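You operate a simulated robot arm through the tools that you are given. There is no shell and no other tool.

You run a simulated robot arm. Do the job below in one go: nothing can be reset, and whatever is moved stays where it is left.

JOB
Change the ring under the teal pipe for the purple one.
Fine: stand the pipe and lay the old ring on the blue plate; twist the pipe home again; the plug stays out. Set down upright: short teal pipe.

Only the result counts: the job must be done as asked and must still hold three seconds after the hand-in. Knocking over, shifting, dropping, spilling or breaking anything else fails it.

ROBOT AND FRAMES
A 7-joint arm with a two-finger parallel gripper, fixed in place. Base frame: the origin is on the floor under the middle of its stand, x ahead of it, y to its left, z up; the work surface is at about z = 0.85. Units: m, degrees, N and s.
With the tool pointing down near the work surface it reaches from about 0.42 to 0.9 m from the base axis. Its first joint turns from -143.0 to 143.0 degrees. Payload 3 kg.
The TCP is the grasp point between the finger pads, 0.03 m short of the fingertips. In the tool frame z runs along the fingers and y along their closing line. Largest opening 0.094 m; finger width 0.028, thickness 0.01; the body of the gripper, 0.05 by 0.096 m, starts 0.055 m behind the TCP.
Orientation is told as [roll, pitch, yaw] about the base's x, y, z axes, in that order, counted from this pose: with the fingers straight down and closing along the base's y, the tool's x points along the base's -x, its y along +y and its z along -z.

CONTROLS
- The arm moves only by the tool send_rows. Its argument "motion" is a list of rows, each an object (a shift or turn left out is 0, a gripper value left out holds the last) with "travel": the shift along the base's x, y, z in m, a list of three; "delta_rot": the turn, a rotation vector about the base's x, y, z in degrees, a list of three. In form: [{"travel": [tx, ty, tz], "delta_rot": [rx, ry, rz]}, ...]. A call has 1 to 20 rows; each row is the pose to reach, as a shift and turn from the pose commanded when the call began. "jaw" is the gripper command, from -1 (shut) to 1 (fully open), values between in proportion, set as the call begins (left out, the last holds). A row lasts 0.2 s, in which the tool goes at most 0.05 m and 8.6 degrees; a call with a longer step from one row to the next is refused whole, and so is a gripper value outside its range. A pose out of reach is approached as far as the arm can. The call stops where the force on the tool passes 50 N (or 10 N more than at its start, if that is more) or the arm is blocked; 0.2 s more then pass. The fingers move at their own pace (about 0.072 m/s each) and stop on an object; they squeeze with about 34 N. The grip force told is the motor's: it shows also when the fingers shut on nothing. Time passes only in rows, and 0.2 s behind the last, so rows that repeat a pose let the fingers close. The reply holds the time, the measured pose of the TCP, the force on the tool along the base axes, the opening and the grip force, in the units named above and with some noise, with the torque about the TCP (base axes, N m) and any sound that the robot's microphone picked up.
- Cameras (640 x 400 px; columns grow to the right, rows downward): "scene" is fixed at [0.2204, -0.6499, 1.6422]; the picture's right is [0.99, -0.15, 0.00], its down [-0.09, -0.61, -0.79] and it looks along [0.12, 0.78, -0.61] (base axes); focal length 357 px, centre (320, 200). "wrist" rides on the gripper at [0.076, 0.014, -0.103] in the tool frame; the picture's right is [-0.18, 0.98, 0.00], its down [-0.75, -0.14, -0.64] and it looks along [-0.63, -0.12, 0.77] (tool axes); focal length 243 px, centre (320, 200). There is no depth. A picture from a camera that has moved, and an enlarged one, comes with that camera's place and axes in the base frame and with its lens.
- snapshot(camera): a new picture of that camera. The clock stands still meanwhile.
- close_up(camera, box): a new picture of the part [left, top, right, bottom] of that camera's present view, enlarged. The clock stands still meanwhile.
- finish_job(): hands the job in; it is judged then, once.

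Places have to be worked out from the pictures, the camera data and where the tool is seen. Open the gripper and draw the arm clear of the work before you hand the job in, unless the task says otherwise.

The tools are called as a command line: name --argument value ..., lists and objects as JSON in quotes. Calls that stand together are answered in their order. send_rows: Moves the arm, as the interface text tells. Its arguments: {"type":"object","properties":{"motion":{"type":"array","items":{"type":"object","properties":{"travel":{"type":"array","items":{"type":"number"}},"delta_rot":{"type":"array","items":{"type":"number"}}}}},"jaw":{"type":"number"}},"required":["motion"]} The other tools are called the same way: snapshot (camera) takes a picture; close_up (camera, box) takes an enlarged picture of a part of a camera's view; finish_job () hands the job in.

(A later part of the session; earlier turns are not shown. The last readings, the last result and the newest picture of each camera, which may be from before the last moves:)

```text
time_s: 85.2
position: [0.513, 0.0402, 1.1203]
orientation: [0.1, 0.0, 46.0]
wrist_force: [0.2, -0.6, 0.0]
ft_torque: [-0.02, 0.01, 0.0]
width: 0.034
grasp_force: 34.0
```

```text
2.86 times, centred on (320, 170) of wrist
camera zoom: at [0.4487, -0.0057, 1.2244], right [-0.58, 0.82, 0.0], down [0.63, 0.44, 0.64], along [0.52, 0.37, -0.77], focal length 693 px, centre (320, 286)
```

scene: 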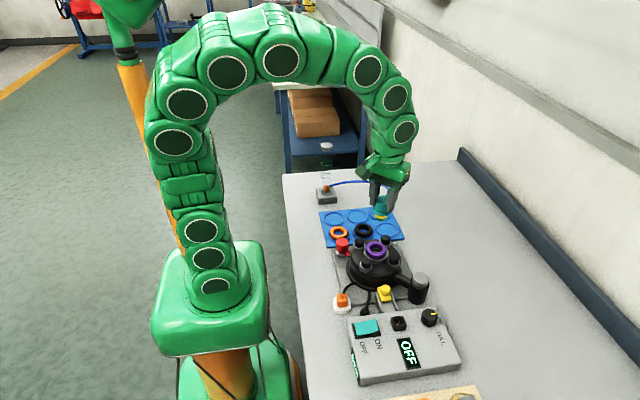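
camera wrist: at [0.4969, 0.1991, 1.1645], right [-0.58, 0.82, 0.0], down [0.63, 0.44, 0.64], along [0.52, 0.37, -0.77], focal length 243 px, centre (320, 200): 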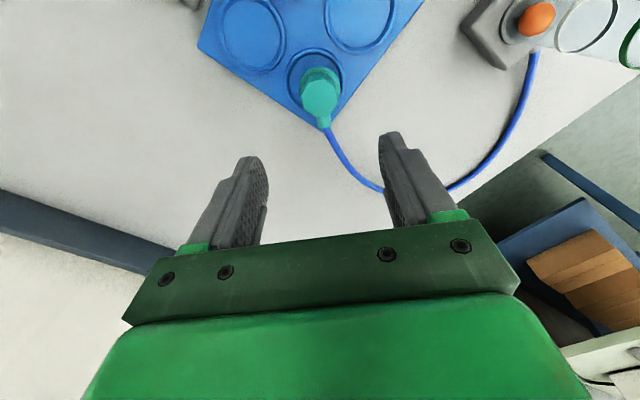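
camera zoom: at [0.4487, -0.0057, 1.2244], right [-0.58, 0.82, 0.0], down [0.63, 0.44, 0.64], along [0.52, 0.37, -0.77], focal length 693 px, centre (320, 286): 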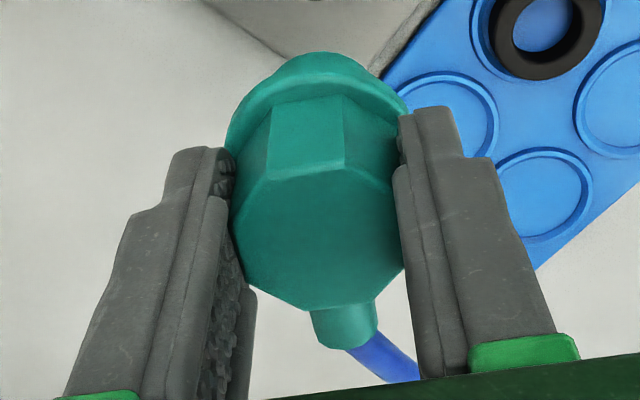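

I need to understand the bore under the ring. I zoom far into the ring hole from both cameras.

close_up --camera "scene" --box '[368, 244, 384, 254]'

close_up --camera "wrist" --box '[292, 0, 332, 45]'

```text
16.00 times, centred on (376, 249) of scene
camera zoom: at [0.2204, -0.6499, 1.6422], right [0.99, -0.15, 0.0], down [-0.09, -0.61, -0.79], along [0.12, 0.78, -0.61], focal length 5713 px, centre (-576, -584)
```

zoom: 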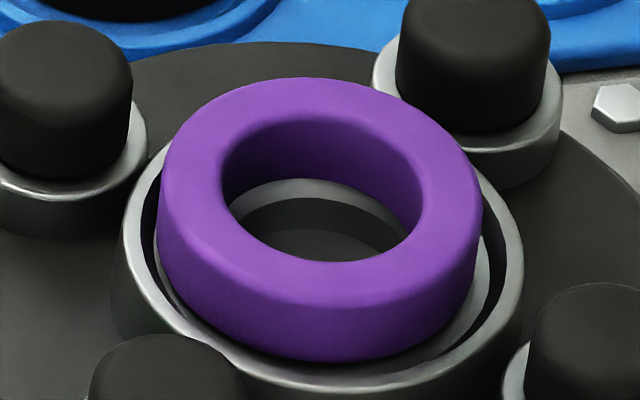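

```text
8.89 times, centred on (312, 22) of wrist
camera zoom: at [0.4487, -0.0057, 1.2244], right [-0.58, 0.82, 0.0], down [0.63, 0.44, 0.64], along [0.52, 0.37, -0.77], focal length 2157 px, centre (391, 1778)
```

zoom: 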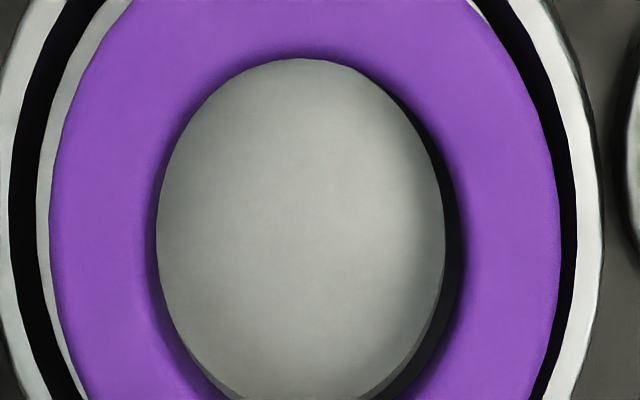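

The bore leaves only about 1 mm of clearance around the stub, and the pipe itself looks upright, so small lateral errors matter. I return over the port at 46° for a controlled search, stopping first with the stub above the ring.

send_rows --motion '[{"travel": [-0.02, -0.02, -0.01]}, {"travel": [-0.0404, -0.0404, -0.03]}, {"travel": [-0.0404, -0.0404, -0.06]}, {"travel": [-0.0404, -0.0404, -0.08]}, {"travel": [-0.0404, -0.0404, -0.086]}, {"travel": [-0.0404, -0.0404, -0.086]}, {"travel": [-0.0404, -0.0404, -0.086]}]'

close_up --camera "scene" --box '[360, 228, 396, 260]'

close_up --camera "wrist" --box '[260, 60, 380, 150]'

```text
time_s: 86.8
position: [0.4733, -0.0001, 1.0338]
orientation: [0.2, -0.1, 45.9]
wrist_force: [-0.1, 0.4, -0.6]
ft_torque: [0.01, -0.02, 0.04]
width: 0.0339
grasp_force: 33.6
```

```text
12.50 times, centred on (378, 244) of scene
camera zoom: at [0.2204, -0.6499, 1.6422], right [0.99, -0.15, 0.0], down [-0.09, -0.61, -0.79], along [0.12, 0.78, -0.61], focal length 4464 px, centre (-405, -350)
```

zoom: 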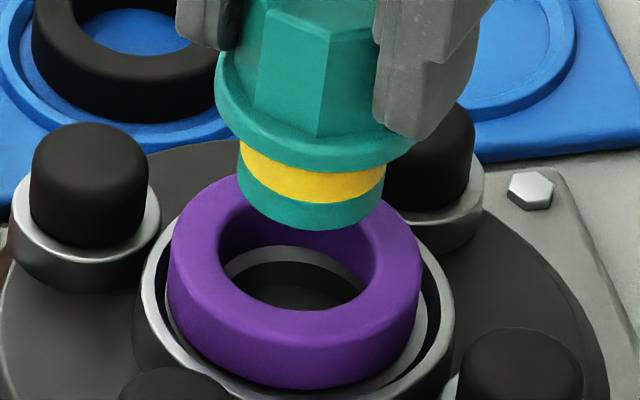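

```text
4.44 times, centred on (320, 105) of wrist
camera zoom: at [0.4085, -0.0467, 1.1373], right [-0.58, 0.82, 0.0], down [0.63, 0.44, 0.64], along [0.52, 0.37, -0.77], focal length 1078 px, centre (320, 622)
```

zoom: 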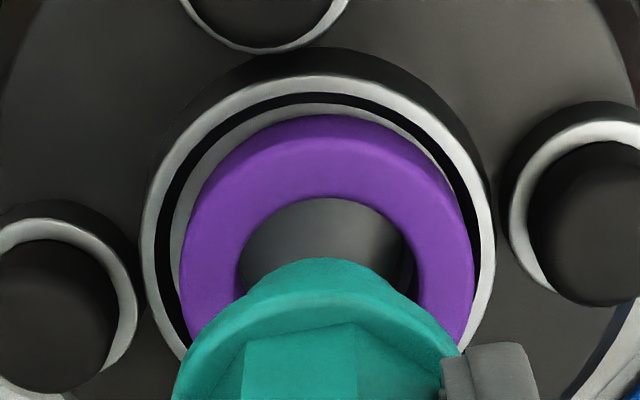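

The TCP is laterally where it was during withdrawal (within about 0.5 mm). I lower back to light contact and then search by turning slowly under gentle pressure, watching for the force to drop.

send_rows --motion '[{"travel": [0.0003, -0.0003, -0.01]}, {"travel": [0.0003, -0.0003, -0.02]}, {"travel": [0.0003, -0.0003, -0.028]}, {"travel": [0.0003, -0.0003, -0.033]}, {"travel": [0.0003, -0.0003, -0.036]}, {"travel": [0.0003, -0.0003, -0.038]}, {"travel": [0.0003, -0.0003, -0.038]}]'

```text
time_s: 88.4
position: [0.4737, -0.0014, 0.9957]
orientation: [0.1, 0.1, 46.0]
wrist_force: [0.4, -0.4, -0.3]
ft_torque: [-0.01, 0.04, -0.02]
width: 0.0341
grasp_force: 34.6
```

No contact yet at z = 0.996. I continue down 1 mm at a time.

send_rows --motion '[{"travel": [0, 0, -0.001]}, {"travel": [0, 0, -0.002]}, {"travel": [0, 0, -0.002]}]'

```text
time_s: 89.2
position: [0.4719, -0.0018, 0.9951]
orientation: [0.0, -0.1, 45.9]
wrist_force: [-1.7, -2.4, 27.9]
ft_torque: [-0.12, -0.03, -0.02]
width: 0.0341
grasp_force: 34.4
```

Contact at 28 N, nearly central. I relax to about 13 N and turn clockwise (toward home) in small steps, watching the vertical force.

send_rows --motion '[{"travel": [0, 0, 0.0006]}, {"travel": [0, 0, 0.0006], "delta_rot": [0, 0, -3]}, {"travel": [0, 0, 0.0006], "delta_rot": [0, 0, -6]}, {"travel": [0, 0, 0.0006], "delta_rot": [0, 0, -6]}]'

send_rows --motion '[{"travel": [0, 0, 0], "delta_rot": [0, 0, -3]}, {"travel": [0, 0, 0], "delta_rot": [0, 0, -6]}, {"travel": [0, 0, 0], "delta_rot": [0, 0, -6]}]'

```text
time_s: 90.2
position: [0.4727, -0.0008, 0.9955]
orientation: [0.1, 0.2, 40.0]
wrist_force: [-0.8, 0.4, 2.4]
ft_torque: [0.02, 0.04, -0.02]
width: 0.034
grasp_force: 33.8
```

```text
time_s: 91.0
position: [0.4745, -0.0013, 0.9954]
orientation: [0.1, 0.0, 34.0]
wrist_force: [-0.8, 2.2, 9.2]
ft_torque: [0.2, -0.04, 0.01]
width: 0.0341
grasp_force: 33.5
```

Force stays low. I press 1 mm at 34° to see whether it goes down here.

send_rows --motion '[{"travel": [0, 0, -0.0005]}, {"travel": [0, 0, -0.001]}, {"travel": [0, 0, -0.001]}]'

close_up --camera "scene" --box '[354, 225, 402, 255]'

```text
time_s: 91.8
position: [0.473, -0.0015, 0.995]
orientation: [-0.1, -0.1, 34.0]
wrist_force: [1.2, 2.9, 35.0]
ft_torque: [0.34, -0.22, -0.02]
width: 0.0338
grasp_force: 34.5
```

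```text
13.33 times, centred on (378, 240) of scene
camera zoom: at [0.2204, -0.6499, 1.6422], right [0.99, -0.15, 0.0], down [-0.09, -0.61, -0.79], along [0.12, 0.78, -0.61], focal length 4761 px, centre (-453, -333)
```

zoom: 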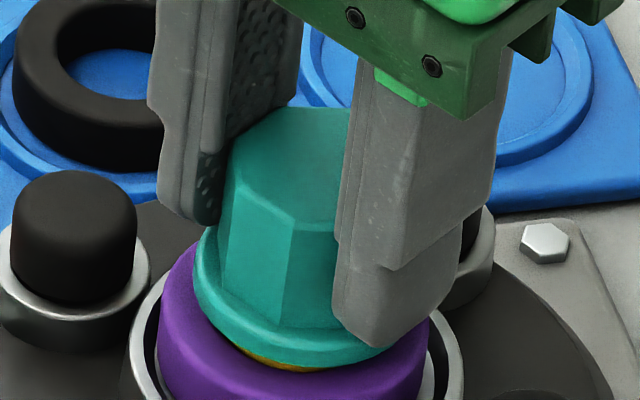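

It is still blocked, and the reaction keeps pointing to the +a (nozzle) side, which fits the pipe sitting 1–2 mm too far forward in the pads. I lift 3 mm, go back to 46° and try with the tool shifted about 1.5 mm backward along the nozzle direction.

send_rows --motion '[{"travel": [0, 0, 0.003]}, {"travel": [-0.0005, -0.0005, 0.004], "delta_rot": [0, 0, 6]}, {"travel": [-0.001, -0.001, 0.004], "delta_rot": [0, 0, 12]}, {"travel": [-0.001, -0.001, 0.004], "delta_rot": [0, 0, 12]}, {"travel": [-0.001, -0.001, 0.002], "delta_rot": [0, 0, 12]}, {"travel": [-0.001, -0.001, 0.0005], "delta_rot": [0, 0, 12]}, {"travel": [-0.001, -0.001, 0.0005], "delta_rot": [0, 0, 12]}]'

```text
time_s: 93.4
position: [0.472, -0.0012, 0.9945]
orientation: [-0.1, -0.1, 46.1]
wrist_force: [-5.6, 1.1, 28.0]
ft_torque: [0.13, 0.14, 0.01]
width: 0.034
grasp_force: 33.5
```

Still blocked, with the reaction now on the +x side. I scan sideways under light pressure, first toward -x.

send_rows --motion '[{"travel": [0, 0, 0.0005]}, {"travel": [-0.0005, 0, 0.0005]}, {"travel": [-0.001, 0, 0.0005]}, {"travel": [-0.001, 0, 0.0005]}]'

send_rows --motion '[{"travel": [-0.0005, 0, 0]}, {"travel": [-0.001, 0, 0]}, {"travel": [-0.001, 0, 0]}]'

```text
time_s: 94.4
position: [0.4698, -0.0016, 0.995]
orientation: [0.2, 0.0, 46.1]
wrist_force: [4.6, 1.5, 15.8]
ft_torque: [0.22, -0.38, -0.02]
width: 0.0341
grasp_force: 34.2
```

```text
time_s: 95.2
position: [0.4698, -0.0034, 0.9949]
orientation: [0.2, 0.0, 46.1]
wrist_force: [1.5, -1.5, 10.6]
ft_torque: [0.0, -0.22, -0.01]
width: 0.0338
grasp_force: 34.2
```

Sliding sideways meets little resistance, so the stub is resting on something rather than jammed against a wall. I recentre, lift slightly and test entry at larger counter-clockwise angles, starting at 60°.

send_rows --motion '[{"travel": [0.001, 0.0005, 0.0025]}, {"travel": [0.002, 0.0007, 0.0025], "delta_rot": [0, 0, 7]}, {"travel": [0.002, 0.0007, 0.0025], "delta_rot": [0, 0, 14]}, {"travel": [0.002, 0.0007, 0.001], "delta_rot": [0, 0, 14]}, {"travel": [0.002, 0.0007, 0.0], "delta_rot": [0, 0, 14]}, {"travel": [0.002, 0.0007, -0.0005], "delta_rot": [0, 0, 14]}]'

```text
time_s: 96.6
position: [0.471, -0.0017, 0.9946]
orientation: [-0.1, -0.1, 60.0]
wrist_force: [-3.0, -3.5, 16.2]
ft_torque: [-0.11, 0.14, 0.01]
width: 0.034
grasp_force: 33.8
```

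Blocked at 60° as well (16 N). I keep turning counter-clockwise under this light pressure.

send_rows --motion '[{"travel": [0, 0, 0], "delta_rot": [0, 0, 4]}, {"travel": [0, 0, 0], "delta_rot": [0, 0, 8]}, {"travel": [0, 0, 0], "delta_rot": [0, 0, 8]}]'

send_rows --motion '[{"travel": [0, 0, 0], "delta_rot": [0, 0, 4]}, {"travel": [0, 0, 0], "delta_rot": [0, 0, 8]}, {"travel": [0, 0, 0], "delta_rot": [0, 0, 8]}]'

close_up --camera "scene" --box '[354, 225, 402, 255]'

```text
time_s: 97.4
position: [0.4719, -0.002, 0.9954]
orientation: [0.1, 0.0, 67.9]
wrist_force: [3.3, 1.5, 25.1]
ft_torque: [0.23, -0.24, 0.04]
width: 0.0338
grasp_force: 34.0
```

```text
time_s: 98.2
position: [0.4721, -0.0024, 0.9943]
orientation: [0.0, 0.0, 76.0]
wrist_force: [2.8, -0.5, 17.3]
ft_torque: [0.0, -0.25, -0.01]
width: 0.0341
grasp_force: 34.6
```

```text
13.33 times, centred on (378, 240) of scene
camera zoom: at [0.2204, -0.6499, 1.6422], right [0.99, -0.15, 0.0], down [-0.09, -0.61, -0.79], along [0.12, 0.78, -0.61], focal length 4761 px, centre (-453, -333)
```

zoom: 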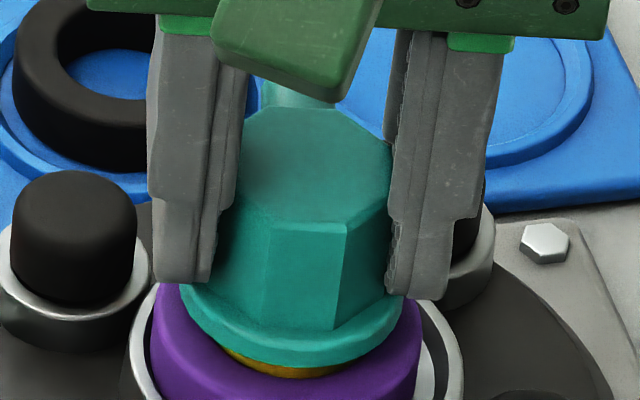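

The pipe keeps resting 4–5 mm high at every angle. Since it stands safely in the ring, I turn back to 46°, release it so it can settle by itself, and look at its true position.

send_rows --motion '[{"travel": [0.0005, 0.0002, 0.001], "delta_rot": [0, 0, -7]}, {"travel": [0.001, 0.0005, 0.001], "delta_rot": [0, 0, -14]}, {"travel": [0.001, 0.0005, 0.001], "delta_rot": [0, 0, -21]}, {"travel": [0.001, 0.0005, 0.001], "delta_rot": [0, 0, -28]}, {"travel": [0.001, 0.0005, 0.0005], "delta_rot": [0, 0, -30]}, {"travel": [0.001, 0.0005, 0.0005], "delta_rot": [0, 0, -30]}]'

send_rows --motion '[{"travel": [0, 0, 0]}, {"travel": [0, 0, 0]}, {"travel": [0, 0, 0]}]' --jaw 0.1

close_up --camera "scene" --box '[354, 225, 402, 255]'

```text
time_s: 99.6
position: [0.4719, -0.0013, 0.9948]
orientation: [0.2, -0.1, 45.9]
wrist_force: [-0.5, -0.2, -0.3]
ft_torque: [0.02, 0.02, 0.0]
width: 0.0341
grasp_force: 33.9
```

```text
time_s: 100.4
position: [0.4734, -0.0002, 0.9953]
orientation: [0.2, -0.1, 46.0]
wrist_force: [-0.1, -0.5, 0.3]
ft_torque: [0.02, 0.02, -0.01]
width: 0.0519
grasp_force: 0.0
```

```text
13.33 times, centred on (378, 240) of scene
camera zoom: at [0.2204, -0.6499, 1.6422], right [0.99, -0.15, 0.0], down [-0.09, -0.61, -0.79], along [0.12, 0.78, -0.61], focal length 4761 px, centre (-453, -333)
```

zoom: 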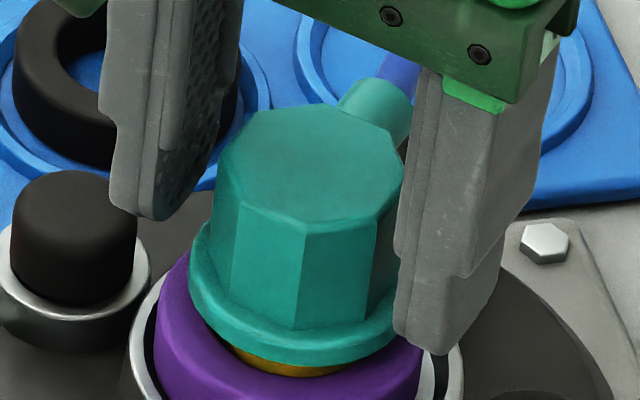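

The pipe stands free. I rise straight up to see it unobstructed.

send_rows --motion '[{"travel": [0, 0, 0.01]}, {"travel": [0, 0, 0.03]}, {"travel": [0, 0, 0.06]}, {"travel": [0, 0, 0.1]}, {"travel": [0, 0, 0.12]}, {"travel": [0, 0, 0.12]}]' --jaw 0.1

close_up --camera "scene" --box '[354, 225, 402, 255]'

close_up --camera "wrist" --box '[240, 0, 400, 130]'

close_up --camera "scene" --box '[320, 190, 416, 270]'

```text
time_s: 101.8
position: [0.4716, -0.002, 1.1135]
orientation: [0.1, -0.1, 46.0]
wrist_force: [-0.2, -0.3, 0.8]
ft_torque: [0.04, 0.02, 0.0]
width: 0.0518
grasp_force: 0.1
```

```text
13.33 times, centred on (378, 240) of scene
camera zoom: at [0.2204, -0.6499, 1.6422], right [0.99, -0.15, 0.0], down [-0.09, -0.61, -0.79], along [0.12, 0.78, -0.61], focal length 4761 px, centre (-453, -333)
```

zoom: 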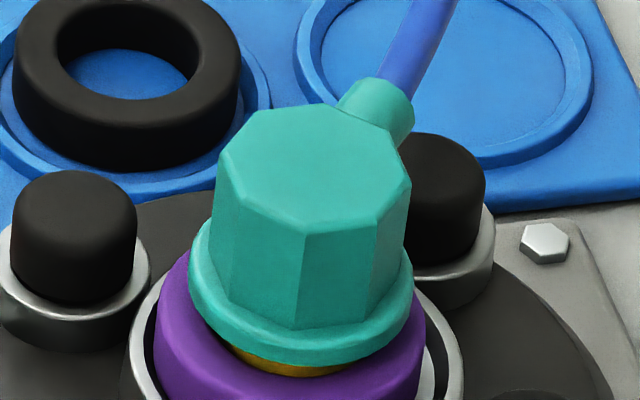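

```text
3.08 times, centred on (320, 65) of wrist
camera zoom: at [0.4087, -0.0478, 1.217], right [-0.58, 0.82, 0.0], down [0.63, 0.44, 0.64], along [0.52, 0.37, -0.77], focal length 746 px, centre (320, 615)
```

zoom: 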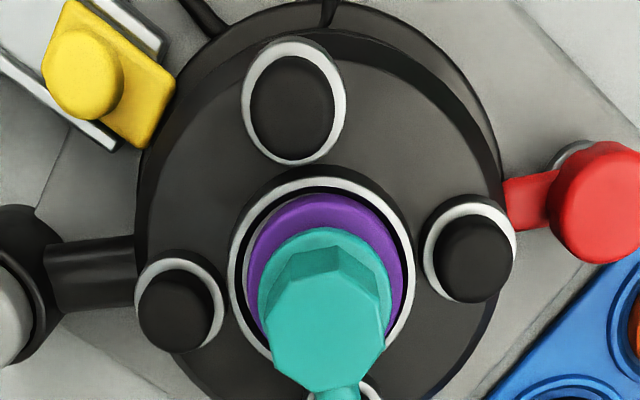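

```text
5.00 times, centred on (368, 230) of scene
camera zoom: at [0.2204, -0.6499, 1.6422], right [0.99, -0.15, 0.0], down [-0.09, -0.61, -0.79], along [0.12, 0.78, -0.61], focal length 1785 px, centre (80, 50)
```

zoom: 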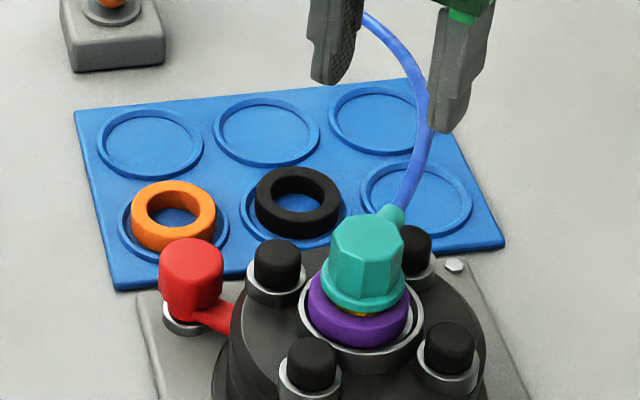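

The free pipe leans a few degrees (the hose tips it) and both ring and pipe sit about 2 mm toward -x, which explains the block. I take the pipe out again, stand it on the plate, recentre the ring and then redo the insertion precisely. First I regrip the pipe.

send_rows --motion '[{"travel": [-0.0016, 0.0004, -0.03]}, {"travel": [-0.0016, 0.0004, -0.06]}, {"travel": [-0.0016, 0.0004, -0.09]}, {"travel": [-0.0016, 0.0004, -0.105]}, {"travel": [-0.0016, 0.0004, -0.111]}, {"travel": [-0.0016, 0.0004, -0.111]}]' --jaw 0.1

close_up --camera "wrist" --box '[240, 90, 400, 240]'

```text
time_s: 103.2
position: [0.4704, -0.0018, 1.0024]
orientation: [0.2, 0.1, 46.1]
wrist_force: [0.8, 0.4, 0.5]
ft_torque: [0.03, -0.01, 0.0]
width: 0.0517
grasp_force: 0.0
```

```text
2.67 times, centred on (320, 165) of wrist
camera zoom: at [0.4062, -0.0469, 1.1065], right [-0.58, 0.82, 0.0], down [0.63, 0.44, 0.64], along [0.52, 0.37, -0.77], focal length 647 px, centre (320, 293)
```

zoom: 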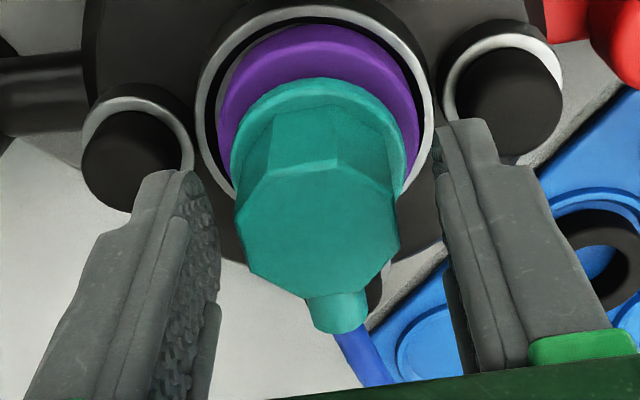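

The top of the pipe leans back while its foot is pushed toward the nozzle side: a nose-up tilt of about 3–4° from the hose, which matches the off-centre reactions. I grip it here, lift 10 mm and rotate the tool about the jaw axis by 4° to bring the pipe upright over the port axis.

send_rows --motion '[{"travel": [0, 0, 0]}, {"travel": [0, 0, 0]}, {"travel": [0, 0, 0]}]' --jaw -1

send_rows --motion '[{"travel": [0, 0, 0.004]}, {"travel": [0, 0, 0.008]}, {"travel": [0, 0, 0.012]}, {"travel": [0.001, 0.0007, 0.014], "delta_rot": [-1.44, 1.39, 0]}, {"travel": [0.0022, 0.0014, 0.014], "delta_rot": [-2.88, 2.78, 0]}, {"travel": [0.0022, 0.0014, 0.014], "delta_rot": [-2.88, 2.78, 0]}]'

close_up --camera "scene" --box '[360, 222, 396, 252]'

close_up --camera "wrist" --box '[240, 60, 400, 210]'

```text
time_s: 104.0
position: [0.472, -0.0008, 1.0036]
orientation: [0.0, 0.0, 46.0]
wrist_force: [-1.0, 0.3, -0.3]
ft_torque: [0.0, 0.01, -0.01]
width: 0.0341
grasp_force: 34.1
```

```text
time_s: 105.4
position: [0.473, 0.0004, 1.0182]
orientation: [0.2, 4.1, 46.0]
wrist_force: [-1.0, 0.7, -0.5]
ft_torque: [0.01, -0.02, 0.01]
width: 0.0341
grasp_force: 34.3
```

```text
13.33 times, centred on (378, 237) of scene
camera zoom: at [0.2204, -0.6499, 1.6422], right [0.99, -0.15, 0.0], down [-0.09, -0.61, -0.79], along [0.12, 0.78, -0.61], focal length 4761 px, centre (-453, -293)
```

zoom: 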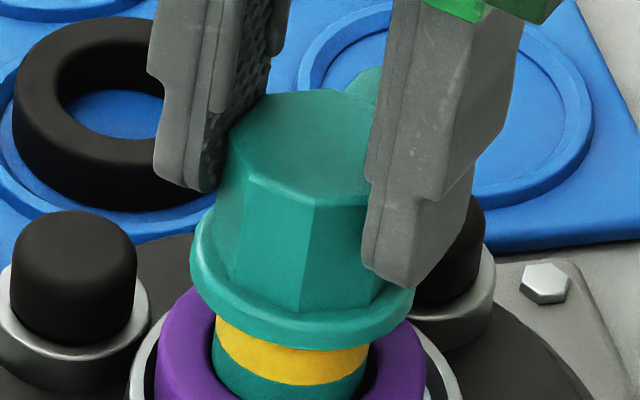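

```text
2.67 times, centred on (320, 135) of wrist
camera zoom: at [0.4137, -0.0394, 1.1257], right [-0.58, 0.81, -0.01], down [0.66, 0.47, 0.59], along [0.48, 0.33, -0.81], focal length 647 px, centre (320, 373)
```

zoom: 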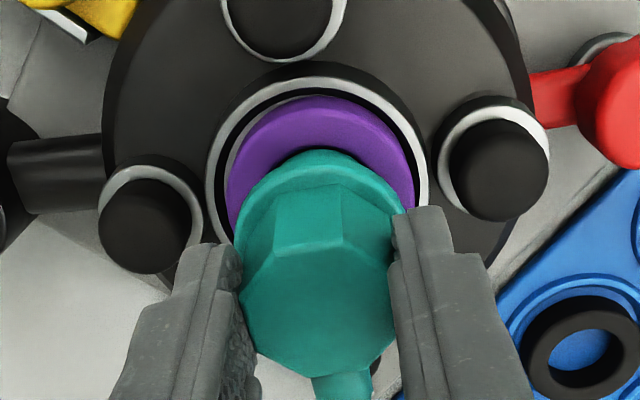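

The flange now reads about 2 mm left of the axis, so 4° was too much; the free tilt was nearer 2°. I rotate back 2° and check again.

send_rows --motion '[{"travel": [0, 0, 0], "delta_rot": [0.72, -0.7, 0]}, {"travel": [0, -0.0003, 0], "delta_rot": [1.44, -1.39, 0]}, {"travel": [0, -0.0003, 0], "delta_rot": [1.44, -1.39, 0]}, {"travel": [0, -0.0003, 0], "delta_rot": [1.44, -1.39, 0]}]'

close_up --camera "scene" --box '[362, 228, 394, 248]'

close_up --camera "scene" --box '[358, 240, 394, 262]'

close_up --camera "wrist" --box '[240, 60, 400, 210]'

```text
time_s: 106.4
position: [0.4741, 0.0015, 1.0182]
orientation: [0.1, 2.0, 46.0]
wrist_force: [0.0, -0.4, 0.2]
ft_torque: [0.0, -0.03, 0.0]
width: 0.0342
grasp_force: 34.0
```

```text
16.00 times, centred on (378, 238) of scene
camera zoom: at [0.2204, -0.6499, 1.6422], right [0.99, -0.15, 0.0], down [-0.09, -0.61, -0.79], along [0.12, 0.78, -0.61], focal length 5713 px, centre (-608, -408)
```

zoom: 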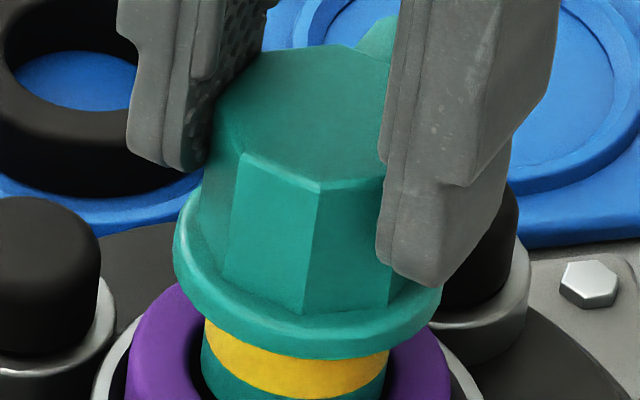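

```text
16.00 times, centred on (376, 251) of scene
camera zoom: at [0.2204, -0.6499, 1.6422], right [0.99, -0.15, 0.0], down [-0.09, -0.61, -0.79], along [0.12, 0.78, -0.61], focal length 5713 px, centre (-576, -616)
```

zoom: 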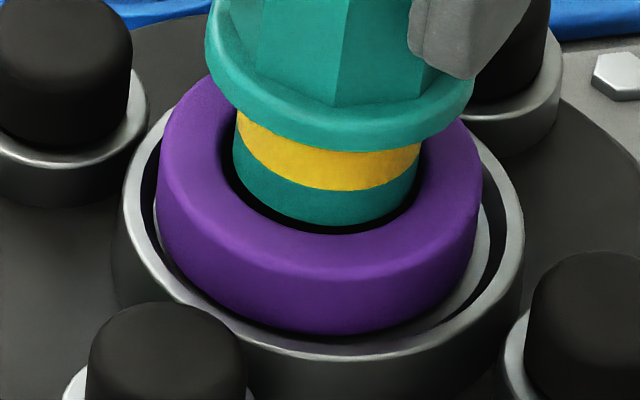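

```text
2.67 times, centred on (320, 135) of wrist
camera zoom: at [0.4116, -0.0425, 1.1237], right [-0.58, 0.82, -0.01], down [0.64, 0.46, 0.62], along [0.5, 0.35, -0.79], focal length 647 px, centre (320, 373)
```

zoom: 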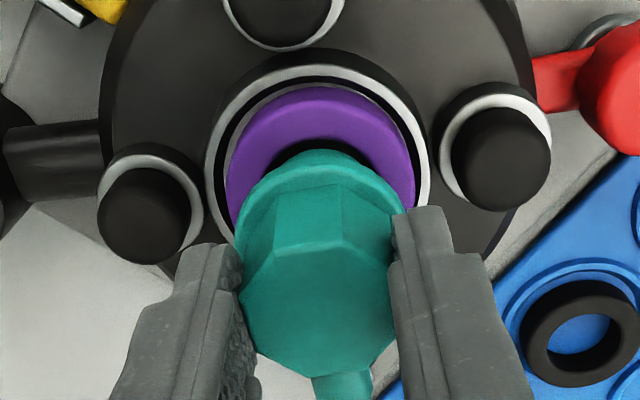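

From this clear view the pipe is about 1.2 mm too far to -x, and the foot leans slightly left, so the tool tilt is still too much. I set the tool back to vertical, shift +1.2 mm in x, and measure again.

send_rows --motion '[{"travel": [0.0006, 0, 0], "delta_rot": [0.72, -0.7, 0]}, {"travel": [0.0012, -0.0001, 0], "delta_rot": [1.44, -1.39, 0]}, {"travel": [0.0012, -0.0001, 0], "delta_rot": [1.44, -1.39, 0]}, {"travel": [0.0012, -0.0001, 0], "delta_rot": [1.44, -1.39, 0]}]'

close_up --camera "scene" --box '[358, 240, 394, 262]'

close_up --camera "wrist" --box '[240, 60, 400, 210]'

```text
time_s: 107.4
position: [0.4749, 0.0018, 1.0184]
orientation: [0.1, 0.1, 46.0]
wrist_force: [-0.1, -1.5, 0.4]
ft_torque: [0.01, 0.01, 0.02]
width: 0.0341
grasp_force: 33.5
```

```text
16.00 times, centred on (376, 251) of scene
camera zoom: at [0.2204, -0.6499, 1.6422], right [0.99, -0.15, 0.0], down [-0.09, -0.61, -0.79], along [0.12, 0.78, -0.61], focal length 5713 px, centre (-576, -616)
```

zoom: 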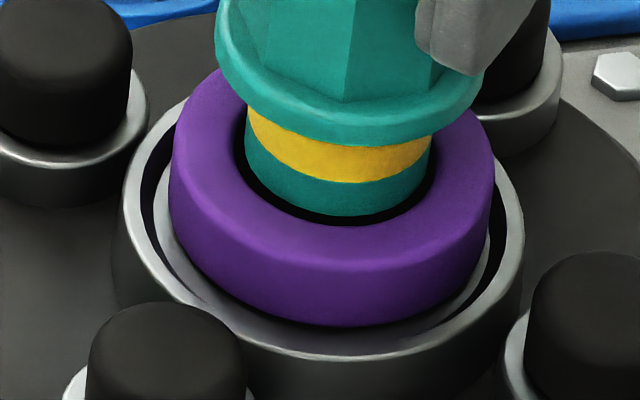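

```text
2.67 times, centred on (320, 135) of wrist
camera zoom: at [0.41, -0.045, 1.1213], right [-0.58, 0.82, 0.0], down [0.63, 0.44, 0.64], along [0.52, 0.37, -0.77], focal length 647 px, centre (320, 373)
```

zoom: 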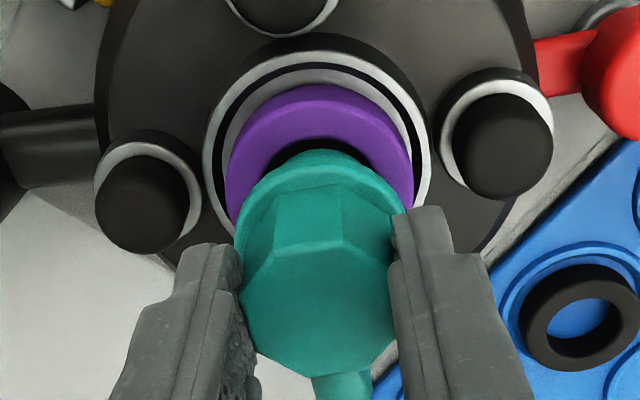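

Now the stub stands concentric in the ring, but ring and stub together are about 0.7 mm right and 1.9 mm deep relative to the collar. I shift the tool by (-0.9, -1.8) mm and check.

send_rows --motion '[{"travel": [-0.0005, -0.0009, 0]}, {"travel": [-0.0009, -0.0018, 0]}, {"travel": [-0.0009, -0.0018, 0]}, {"travel": [-0.0009, -0.0018, 0]}]'

close_up --camera "scene" --box '[358, 240, 394, 262]'

close_up --camera "wrist" --box '[240, 60, 400, 210]'

```text
time_s: 108.4
position: [0.4721, -0.0016, 1.0183]
orientation: [0.1, 0.2, 46.0]
wrist_force: [0.2, 0.2, -1.1]
ft_torque: [0.02, 0.04, 0.0]
width: 0.034
grasp_force: 33.8
```

```text
16.00 times, centred on (376, 251) of scene
camera zoom: at [0.2204, -0.6499, 1.6422], right [0.99, -0.15, 0.0], down [-0.09, -0.61, -0.79], along [0.12, 0.78, -0.61], focal length 5713 px, centre (-576, -616)
```

zoom: 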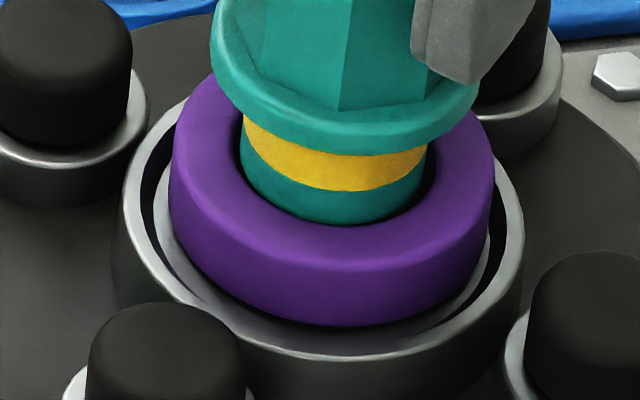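

```text
2.67 times, centred on (320, 135) of wrist
camera zoom: at [0.4087, -0.0469, 1.1214], right [-0.58, 0.82, 0.0], down [0.63, 0.44, 0.64], along [0.52, 0.37, -0.77], focal length 647 px, centre (320, 373)
```

zoom: 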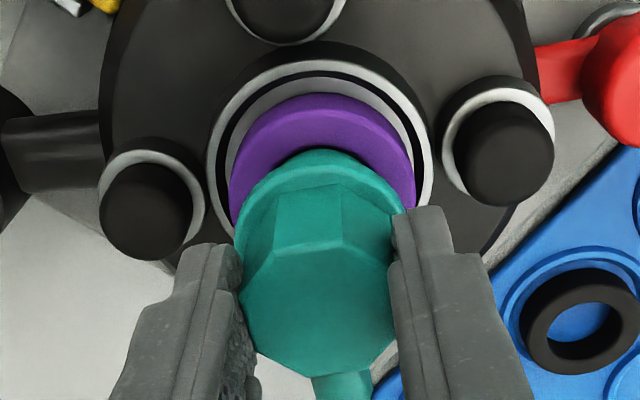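

The stub is now within about 0.4 mm of the port axis. I lower 12 mm, still above the earlier blocking height.

send_rows --motion '[{"travel": [0, 0, -0.004]}, {"travel": [0, 0, -0.008]}, {"travel": [0, 0, -0.011]}, {"travel": [0, 0, -0.012]}, {"travel": [0, 0, -0.012]}]'

close_up --camera "scene" --box '[358, 240, 394, 262]'

```text
time_s: 109.6
position: [0.4742, -0.0014, 1.0055]
orientation: [0.1, 0.0, 46.1]
wrist_force: [0.0, 1.0, -0.9]
ft_torque: [-0.01, -0.02, 0.01]
width: 0.0337
grasp_force: 33.7
```

```text
16.00 times, centred on (376, 251) of scene
camera zoom: at [0.2204, -0.6499, 1.6422], right [0.99, -0.15, 0.0], down [-0.09, -0.61, -0.79], along [0.12, 0.78, -0.61], focal length 5713 px, centre (-576, -616)
```

zoom: 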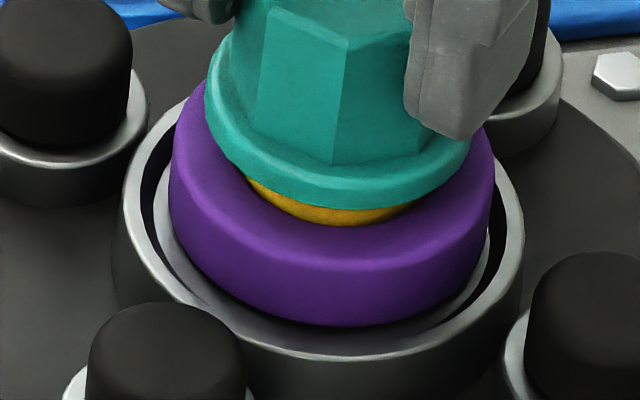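

Still free. I continue in 1 mm steps through the former blocking height.

send_rows --motion '[{"travel": [0.0002, 0, -0.001]}, {"travel": [0.0003, 0, -0.002]}, {"travel": [0.0003, 0, -0.003]}, {"travel": [0.0003, 0, -0.003]}]'

```text
time_s: 110.6
position: [0.4734, -0.0023, 1.0031]
orientation: [0.0, 0.1, 45.9]
wrist_force: [-0.3, 4.2, 14.3]
ft_torque: [0.32, 0.07, -0.02]
width: 0.0341
grasp_force: 33.7
```

Same stop height regardless of lateral position, so the stub is sitting on a ledge around a tighter lower bore (about 1 mm clearance) and needs finer centring. I search with a light preload, first sweeping toward -y.

send_rows --motion '[{"travel": [0, -0.0004, 0]}, {"travel": [0, -0.0008, 0]}, {"travel": [0, -0.0008, 0]}]'

send_rows --motion '[{"travel": [0, -0.0004, 0]}, {"travel": [0, -0.0008, 0]}, {"travel": [0, -0.0008, 0]}]'

```text
time_s: 111.4
position: [0.4733, -0.0042, 1.0035]
orientation: [0.0, 0.0, 46.1]
wrist_force: [3.8, 3.2, 16.1]
ft_torque: [0.25, -0.33, -0.02]
width: 0.0339
grasp_force: 34.3
```

```text
time_s: 112.2
position: [0.4742, -0.0053, 1.002]
orientation: [0.1, 0.0, 46.0]
wrist_force: [-2.5, 3.0, 22.1]
ft_torque: [0.26, 0.11, -0.02]
width: 0.0342
grasp_force: 34.3
```

Not on that side. I sweep back toward +y.

send_rows --motion '[{"travel": [0, 0.0008, 0]}, {"travel": [0, 0.0016, 0]}, {"travel": [0, 0.0021, 0]}, {"travel": [0, 0.0021, 0]}]'

send_rows --motion '[{"travel": [0, 0.0005, 0]}, {"travel": [0, 0.001, 0]}, {"travel": [0, 0.001, 0]}]'

send_rows --motion '[{"travel": [0, 0.0005, 0]}, {"travel": [0, 0.001, 0]}, {"travel": [0, 0.001, 0]}]'

```text
time_s: 113.2
position: [0.4747, -0.0006, 1.0027]
orientation: [0.0, 0.1, 45.9]
wrist_force: [0.7, -5.6, 15.3]
ft_torque: [-0.38, -0.09, -0.01]
width: 0.0341
grasp_force: 33.7
```

```text
time_s: 114.0
position: [0.4743, -0.0001, 1.0038]
orientation: [0.0, 0.0, 46.0]
wrist_force: [-1.6, -6.6, 24.7]
ft_torque: [-0.41, 0.04, -0.02]
width: 0.034
grasp_force: 34.2
```

```text
time_s: 114.8
position: [0.4729, 0.0009, 1.0024]
orientation: [0.0, 0.0, 46.0]
wrist_force: [1.2, -8.9, 13.3]
ft_torque: [-0.54, -0.01, -0.03]
width: 0.034
grasp_force: 34.1
```

The lateral contact behaves like a flat surface, and position is now good, so pressing alone will not do it; the pipe may need to be drawn down by the twist itself. I go back to the centred position, keep light pressure and twist clockwise toward home.

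send_rows --motion '[{"travel": [0, -0.0008, 0.001]}, {"travel": [0, -0.0016, 0.001]}, {"travel": [0, -0.0024, 0.001]}, {"travel": [0, -0.0024, 0.0]}, {"travel": [0, -0.0024, 0.0]}]'

send_rows --motion '[{"travel": [0, 0, 0], "delta_rot": [0, 0, -4]}, {"travel": [0, 0, 0], "delta_rot": [0, 0, -8]}, {"travel": [0, 0, 0], "delta_rot": [0, 0, -12]}, {"travel": [0, 0, 0], "delta_rot": [0, 0, -16]}, {"travel": [0, 0, 0], "delta_rot": [0, 0, -16]}]'

```text
time_s: 116.0
position: [0.4736, -0.0016, 1.0035]
orientation: [0.0, 0.0, 45.9]
wrist_force: [-0.4, 0.2, 0.0]
ft_torque: [0.0, -0.02, 0.01]
width: 0.0343
grasp_force: 34.3
```

```text
time_s: 117.2
position: [0.4746, -0.0019, 1.0031]
orientation: [0.1, -0.1, 29.8]
wrist_force: [-1.2, 1.0, -0.5]
ft_torque: [-0.04, 0.0, 0.02]
width: 0.0342
grasp_force: 34.0
```

No contact force now at the same height. I look whether the pipe has dropped or just slid in the jaws.

close_up --camera "scene" --box '[358, 230, 394, 256]'

close_up --camera "wrist" --box '[240, 90, 400, 240]'

```text
15.38 times, centred on (376, 243) of scene
camera zoom: at [0.2204, -0.6499, 1.6422], right [0.99, -0.15, 0.0], down [-0.09, -0.61, -0.79], along [0.12, 0.78, -0.61], focal length 5494 px, centre (-542, -462)
```

zoom: 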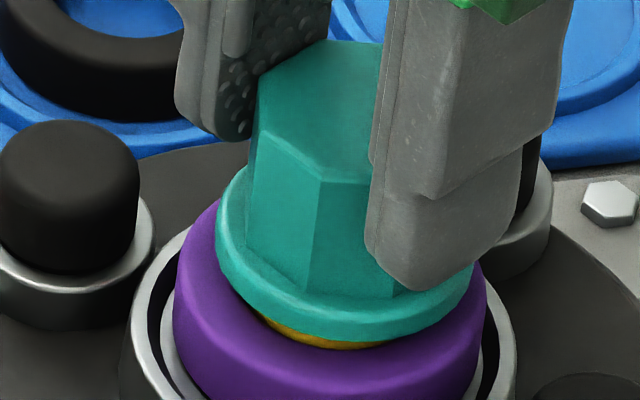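

```text
2.67 times, centred on (320, 165) of wrist
camera zoom: at [0.3993, -0.0275, 1.1063], right [-0.33, 0.94, 0.0], down [0.72, 0.25, 0.64], along [0.61, 0.21, -0.77], focal length 647 px, centre (320, 293)
```

zoom: 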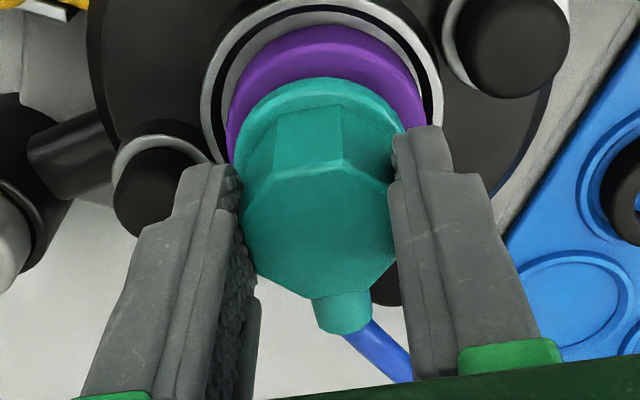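

The pipe is still about 5 mm high and drifted about 1.5 mm to +x as the tool turned. I recentre, restore light pressure and continue twisting clockwise to 0°, watching for torque or a click.

send_rows --motion '[{"travel": [-0.0008, -0.0001, 0], "delta_rot": [0, 0, -4]}, {"travel": [-0.0015, -0.0002, 0], "delta_rot": [0, 0, -8]}, {"travel": [-0.0015, -0.0002, -0.0005], "delta_rot": [0, 0, -12]}, {"travel": [-0.0015, -0.0002, -0.001], "delta_rot": [0, 0, -15]}, {"travel": [-0.0015, -0.0002, -0.0015], "delta_rot": [0, 0, -15]}]'

send_rows --motion '[{"travel": [0, 0, 0], "delta_rot": [0, 0, -4]}, {"travel": [0, 0, 0], "delta_rot": [0, 0, -8]}, {"travel": [0, 0, 0], "delta_rot": [0, 0, -12]}, {"travel": [0, 0, 0], "delta_rot": [0, 0, -15]}, {"travel": [0, 0, 0], "delta_rot": [0, 0, -15]}]'

close_up --camera "scene" --box '[358, 230, 394, 256]'

```text
time_s: 118.4
position: [0.4729, -0.0026, 1.0024]
orientation: [0.0, -0.1, 14.9]
wrist_force: [-4.4, 3.1, 28.1]
ft_torque: [0.18, 0.24, -0.03]
width: 0.0341
grasp_force: 33.9
```

```text
time_s: 119.6
position: [0.4735, -0.0021, 1.0004]
orientation: [0.2, 0.0, -0.1]
wrist_force: [-0.1, 0.7, -1.6]
ft_torque: [0.03, 0.0, -0.03]
width: 0.034
grasp_force: 34.5
```

```text
15.38 times, centred on (376, 243) of scene
camera zoom: at [0.2204, -0.6499, 1.6422], right [0.99, -0.15, 0.0], down [-0.09, -0.61, -0.79], along [0.12, 0.78, -0.61], focal length 5494 px, centre (-542, -462)
```

zoom: 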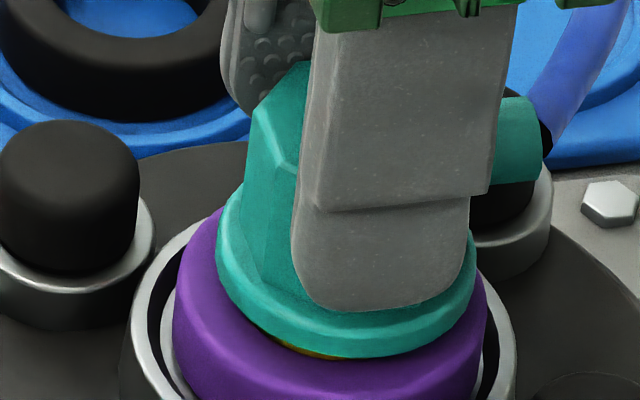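

At 0° the preload vanished and the flange dropped about 2 mm. I keep going down gently here.

send_rows --motion '[{"travel": [0, 0, -0.001]}, {"travel": [0, 0, -0.002]}, {"travel": [0, 0, -0.003]}, {"travel": [0, 0, -0.003]}]'

close_up --camera "scene" --box '[358, 230, 394, 256]'

close_up --camera "wrist" --box '[240, 90, 400, 240]'

```text
time_s: 120.6
position: [0.4716, -0.0018, 0.998]
orientation: [0.1, 0.1, -0.1]
wrist_force: [-0.3, 3.7, -1.0]
ft_torque: [0.31, 0.07, 0.02]
width: 0.034
grasp_force: 33.8
```

```text
15.38 times, centred on (376, 243) of scene
camera zoom: at [0.2204, -0.6499, 1.6422], right [0.99, -0.15, 0.0], down [-0.09, -0.61, -0.79], along [0.12, 0.78, -0.61], focal length 5494 px, centre (-542, -462)
```

zoom: 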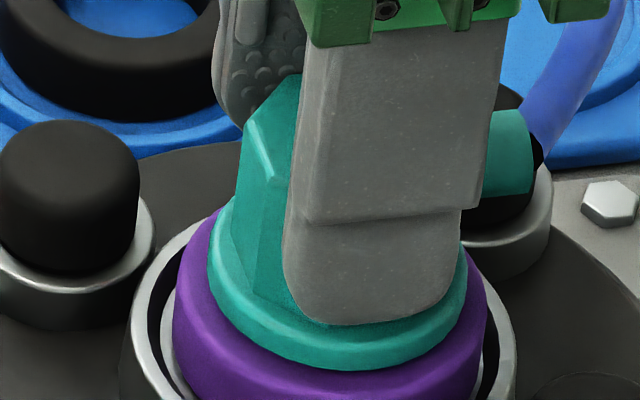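

```text
2.67 times, centred on (320, 165) of wrist
camera zoom: at [0.3942, 0.0117, 1.1014], right [0.18, 0.98, 0.0], down [0.75, -0.14, 0.64], along [0.63, -0.12, -0.77], focal length 647 px, centre (320, 293)
```

zoom: 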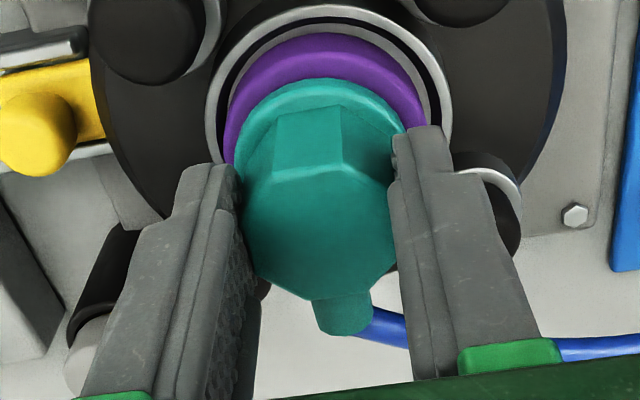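

The flange is down to its original height with no yellow showing, at 0°. I test whether it is locked by a gentle 1.5 mm lift.

send_rows --motion '[{"travel": [0, 0, 0.0008]}, {"travel": [0, 0, 0.0015]}, {"travel": [0, 0, 0.0015]}]'

close_up --camera "scene" --box '[358, 230, 394, 256]'

```text
time_s: 121.4
position: [0.4718, -0.0017, 0.9999]
orientation: [0.1, -0.1, 0.0]
wrist_force: [-1.1, 3.8, 5.0]
ft_torque: [0.21, -0.01, 0.04]
width: 0.0341
grasp_force: 34.3
```

```text
15.38 times, centred on (376, 243) of scene
camera zoom: at [0.2204, -0.6499, 1.6422], right [0.99, -0.15, 0.0], down [-0.09, -0.61, -0.79], along [0.12, 0.78, -0.61], focal length 5494 px, centre (-542, -462)
```

zoom: 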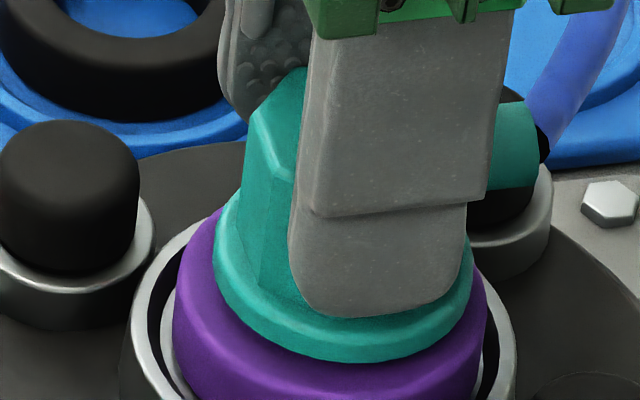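

It lifts freely, so it is seated but not locked. I press it back down lightly and turn it counter-clockwise in the bore first, so that I can then twist it clockwise home.

send_rows --motion '[{"travel": [0, 0.0002, -0.001]}, {"travel": [0, 0.0002, -0.0022]}, {"travel": [0, 0.0002, -0.0022]}]'

send_rows --motion '[{"travel": [0, 0, 0], "delta_rot": [0, 0, 5]}, {"travel": [0, 0, 0], "delta_rot": [0, 0, 10]}, {"travel": [0, 0, 0], "delta_rot": [0, 0, 15]}, {"travel": [0, 0, 0], "delta_rot": [0, 0, 15]}]'

```text
time_s: 122.2
position: [0.4721, -0.0019, 0.9962]
orientation: [0.1, 0.1, 0.0]
wrist_force: [1.4, 4.7, -27.8]
ft_torque: [0.12, -0.2, 0.02]
width: 0.0341
grasp_force: 34.2
```

```text
time_s: 123.2
position: [0.4715, -0.0012, 1.0002]
orientation: [-0.1, 0.0, 15.0]
wrist_force: [1.0, -4.7, 7.0]
ft_torque: [-0.26, -0.08, -1.03]
width: 0.0344
grasp_force: 34.1
```

Pressing down gave a 28 N downward pull on the tool and then about 1 N m resistance to turning back: the pipe has locked at home. I turn back to 0° at once.

send_rows --motion '[{"travel": [0, 0, 0], "delta_rot": [0, 0, -5]}, {"travel": [0, 0, 0], "delta_rot": [0, 0, -10]}, {"travel": [0, 0, 0], "delta_rot": [0, 0, -15]}, {"travel": [0, 0, 0], "delta_rot": [0, 0, -15]}]'

close_up --camera "scene" --box '[358, 230, 394, 256]'

close_up --camera "wrist" --box '[240, 90, 400, 240]'

```text
time_s: 124.2
position: [0.4708, -0.0001, 0.997]
orientation: [0.1, 0.0, -0.1]
wrist_force: [-1.0, -4.2, 6.0]
ft_torque: [-0.25, 0.05, 0.0]
width: 0.0344
grasp_force: 33.7
```

```text
15.38 times, centred on (376, 243) of scene
camera zoom: at [0.2204, -0.6499, 1.6422], right [0.99, -0.15, 0.0], down [-0.09, -0.61, -0.79], along [0.12, 0.78, -0.61], focal length 5494 px, centre (-542, -462)
```

zoom: 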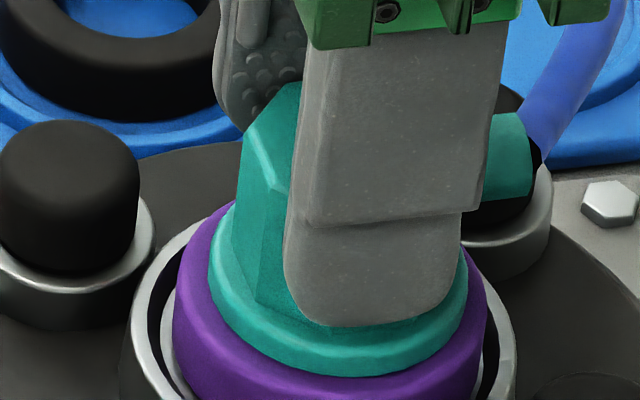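

```text
2.67 times, centred on (320, 165) of wrist
camera zoom: at [0.3947, 0.0124, 1.1003], right [0.19, 0.98, 0.0], down [0.75, -0.14, 0.64], along [0.63, -0.12, -0.77], focal length 647 px, centre (320, 293)
```

zoom: 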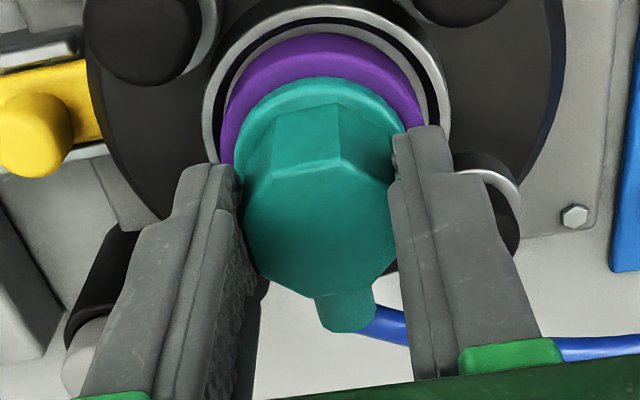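

The flange sits fully home, and the pipe is back near 0°. I test the lock with a gentle 1.5 mm lift.

send_rows --motion '[{"travel": [0, 0, 0.0008]}, {"travel": [0, 0, 0.0016]}, {"travel": [0, 0, 0.0016]}]'

close_up --camera "scene" --box '[358, 230, 394, 256]'

```text
time_s: 125.0
position: [0.4724, -0.0009, 0.9997]
orientation: [0.1, 0.1, 0.0]
wrist_force: [0.3, 0.6, -4.1]
ft_torque: [-0.07, 0.02, -0.54]
width: 0.0342
grasp_force: 34.0
```

```text
15.38 times, centred on (376, 243) of scene
camera zoom: at [0.2204, -0.6499, 1.6422], right [0.99, -0.15, 0.0], down [-0.09, -0.61, -0.79], along [0.12, 0.78, -0.61], focal length 5494 px, centre (-542, -462)
```

zoom: 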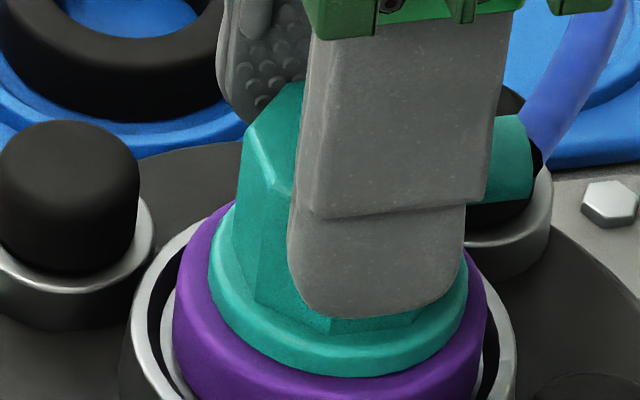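

The flange stayed down while the jaws slid up: it is held axially now. There is a small clockwise torque left, so I twist a few degrees more clockwise to make sure it is fully home.

send_rows --motion '[{"travel": [0, 0, 0], "delta_rot": [0, 0, -2]}, {"travel": [0, 0, 0], "delta_rot": [0, 0, -4]}, {"travel": [0, 0, 0], "delta_rot": [0, 0, -4]}]'

```text
time_s: 125.8
position: [0.4713, -0.002, 0.9998]
orientation: [0.1, 0.1, -4.0]
wrist_force: [-2.3, 8.8, 1.7]
ft_torque: [0.3, 0.13, 0.89]
width: 0.0348
grasp_force: 33.6
```

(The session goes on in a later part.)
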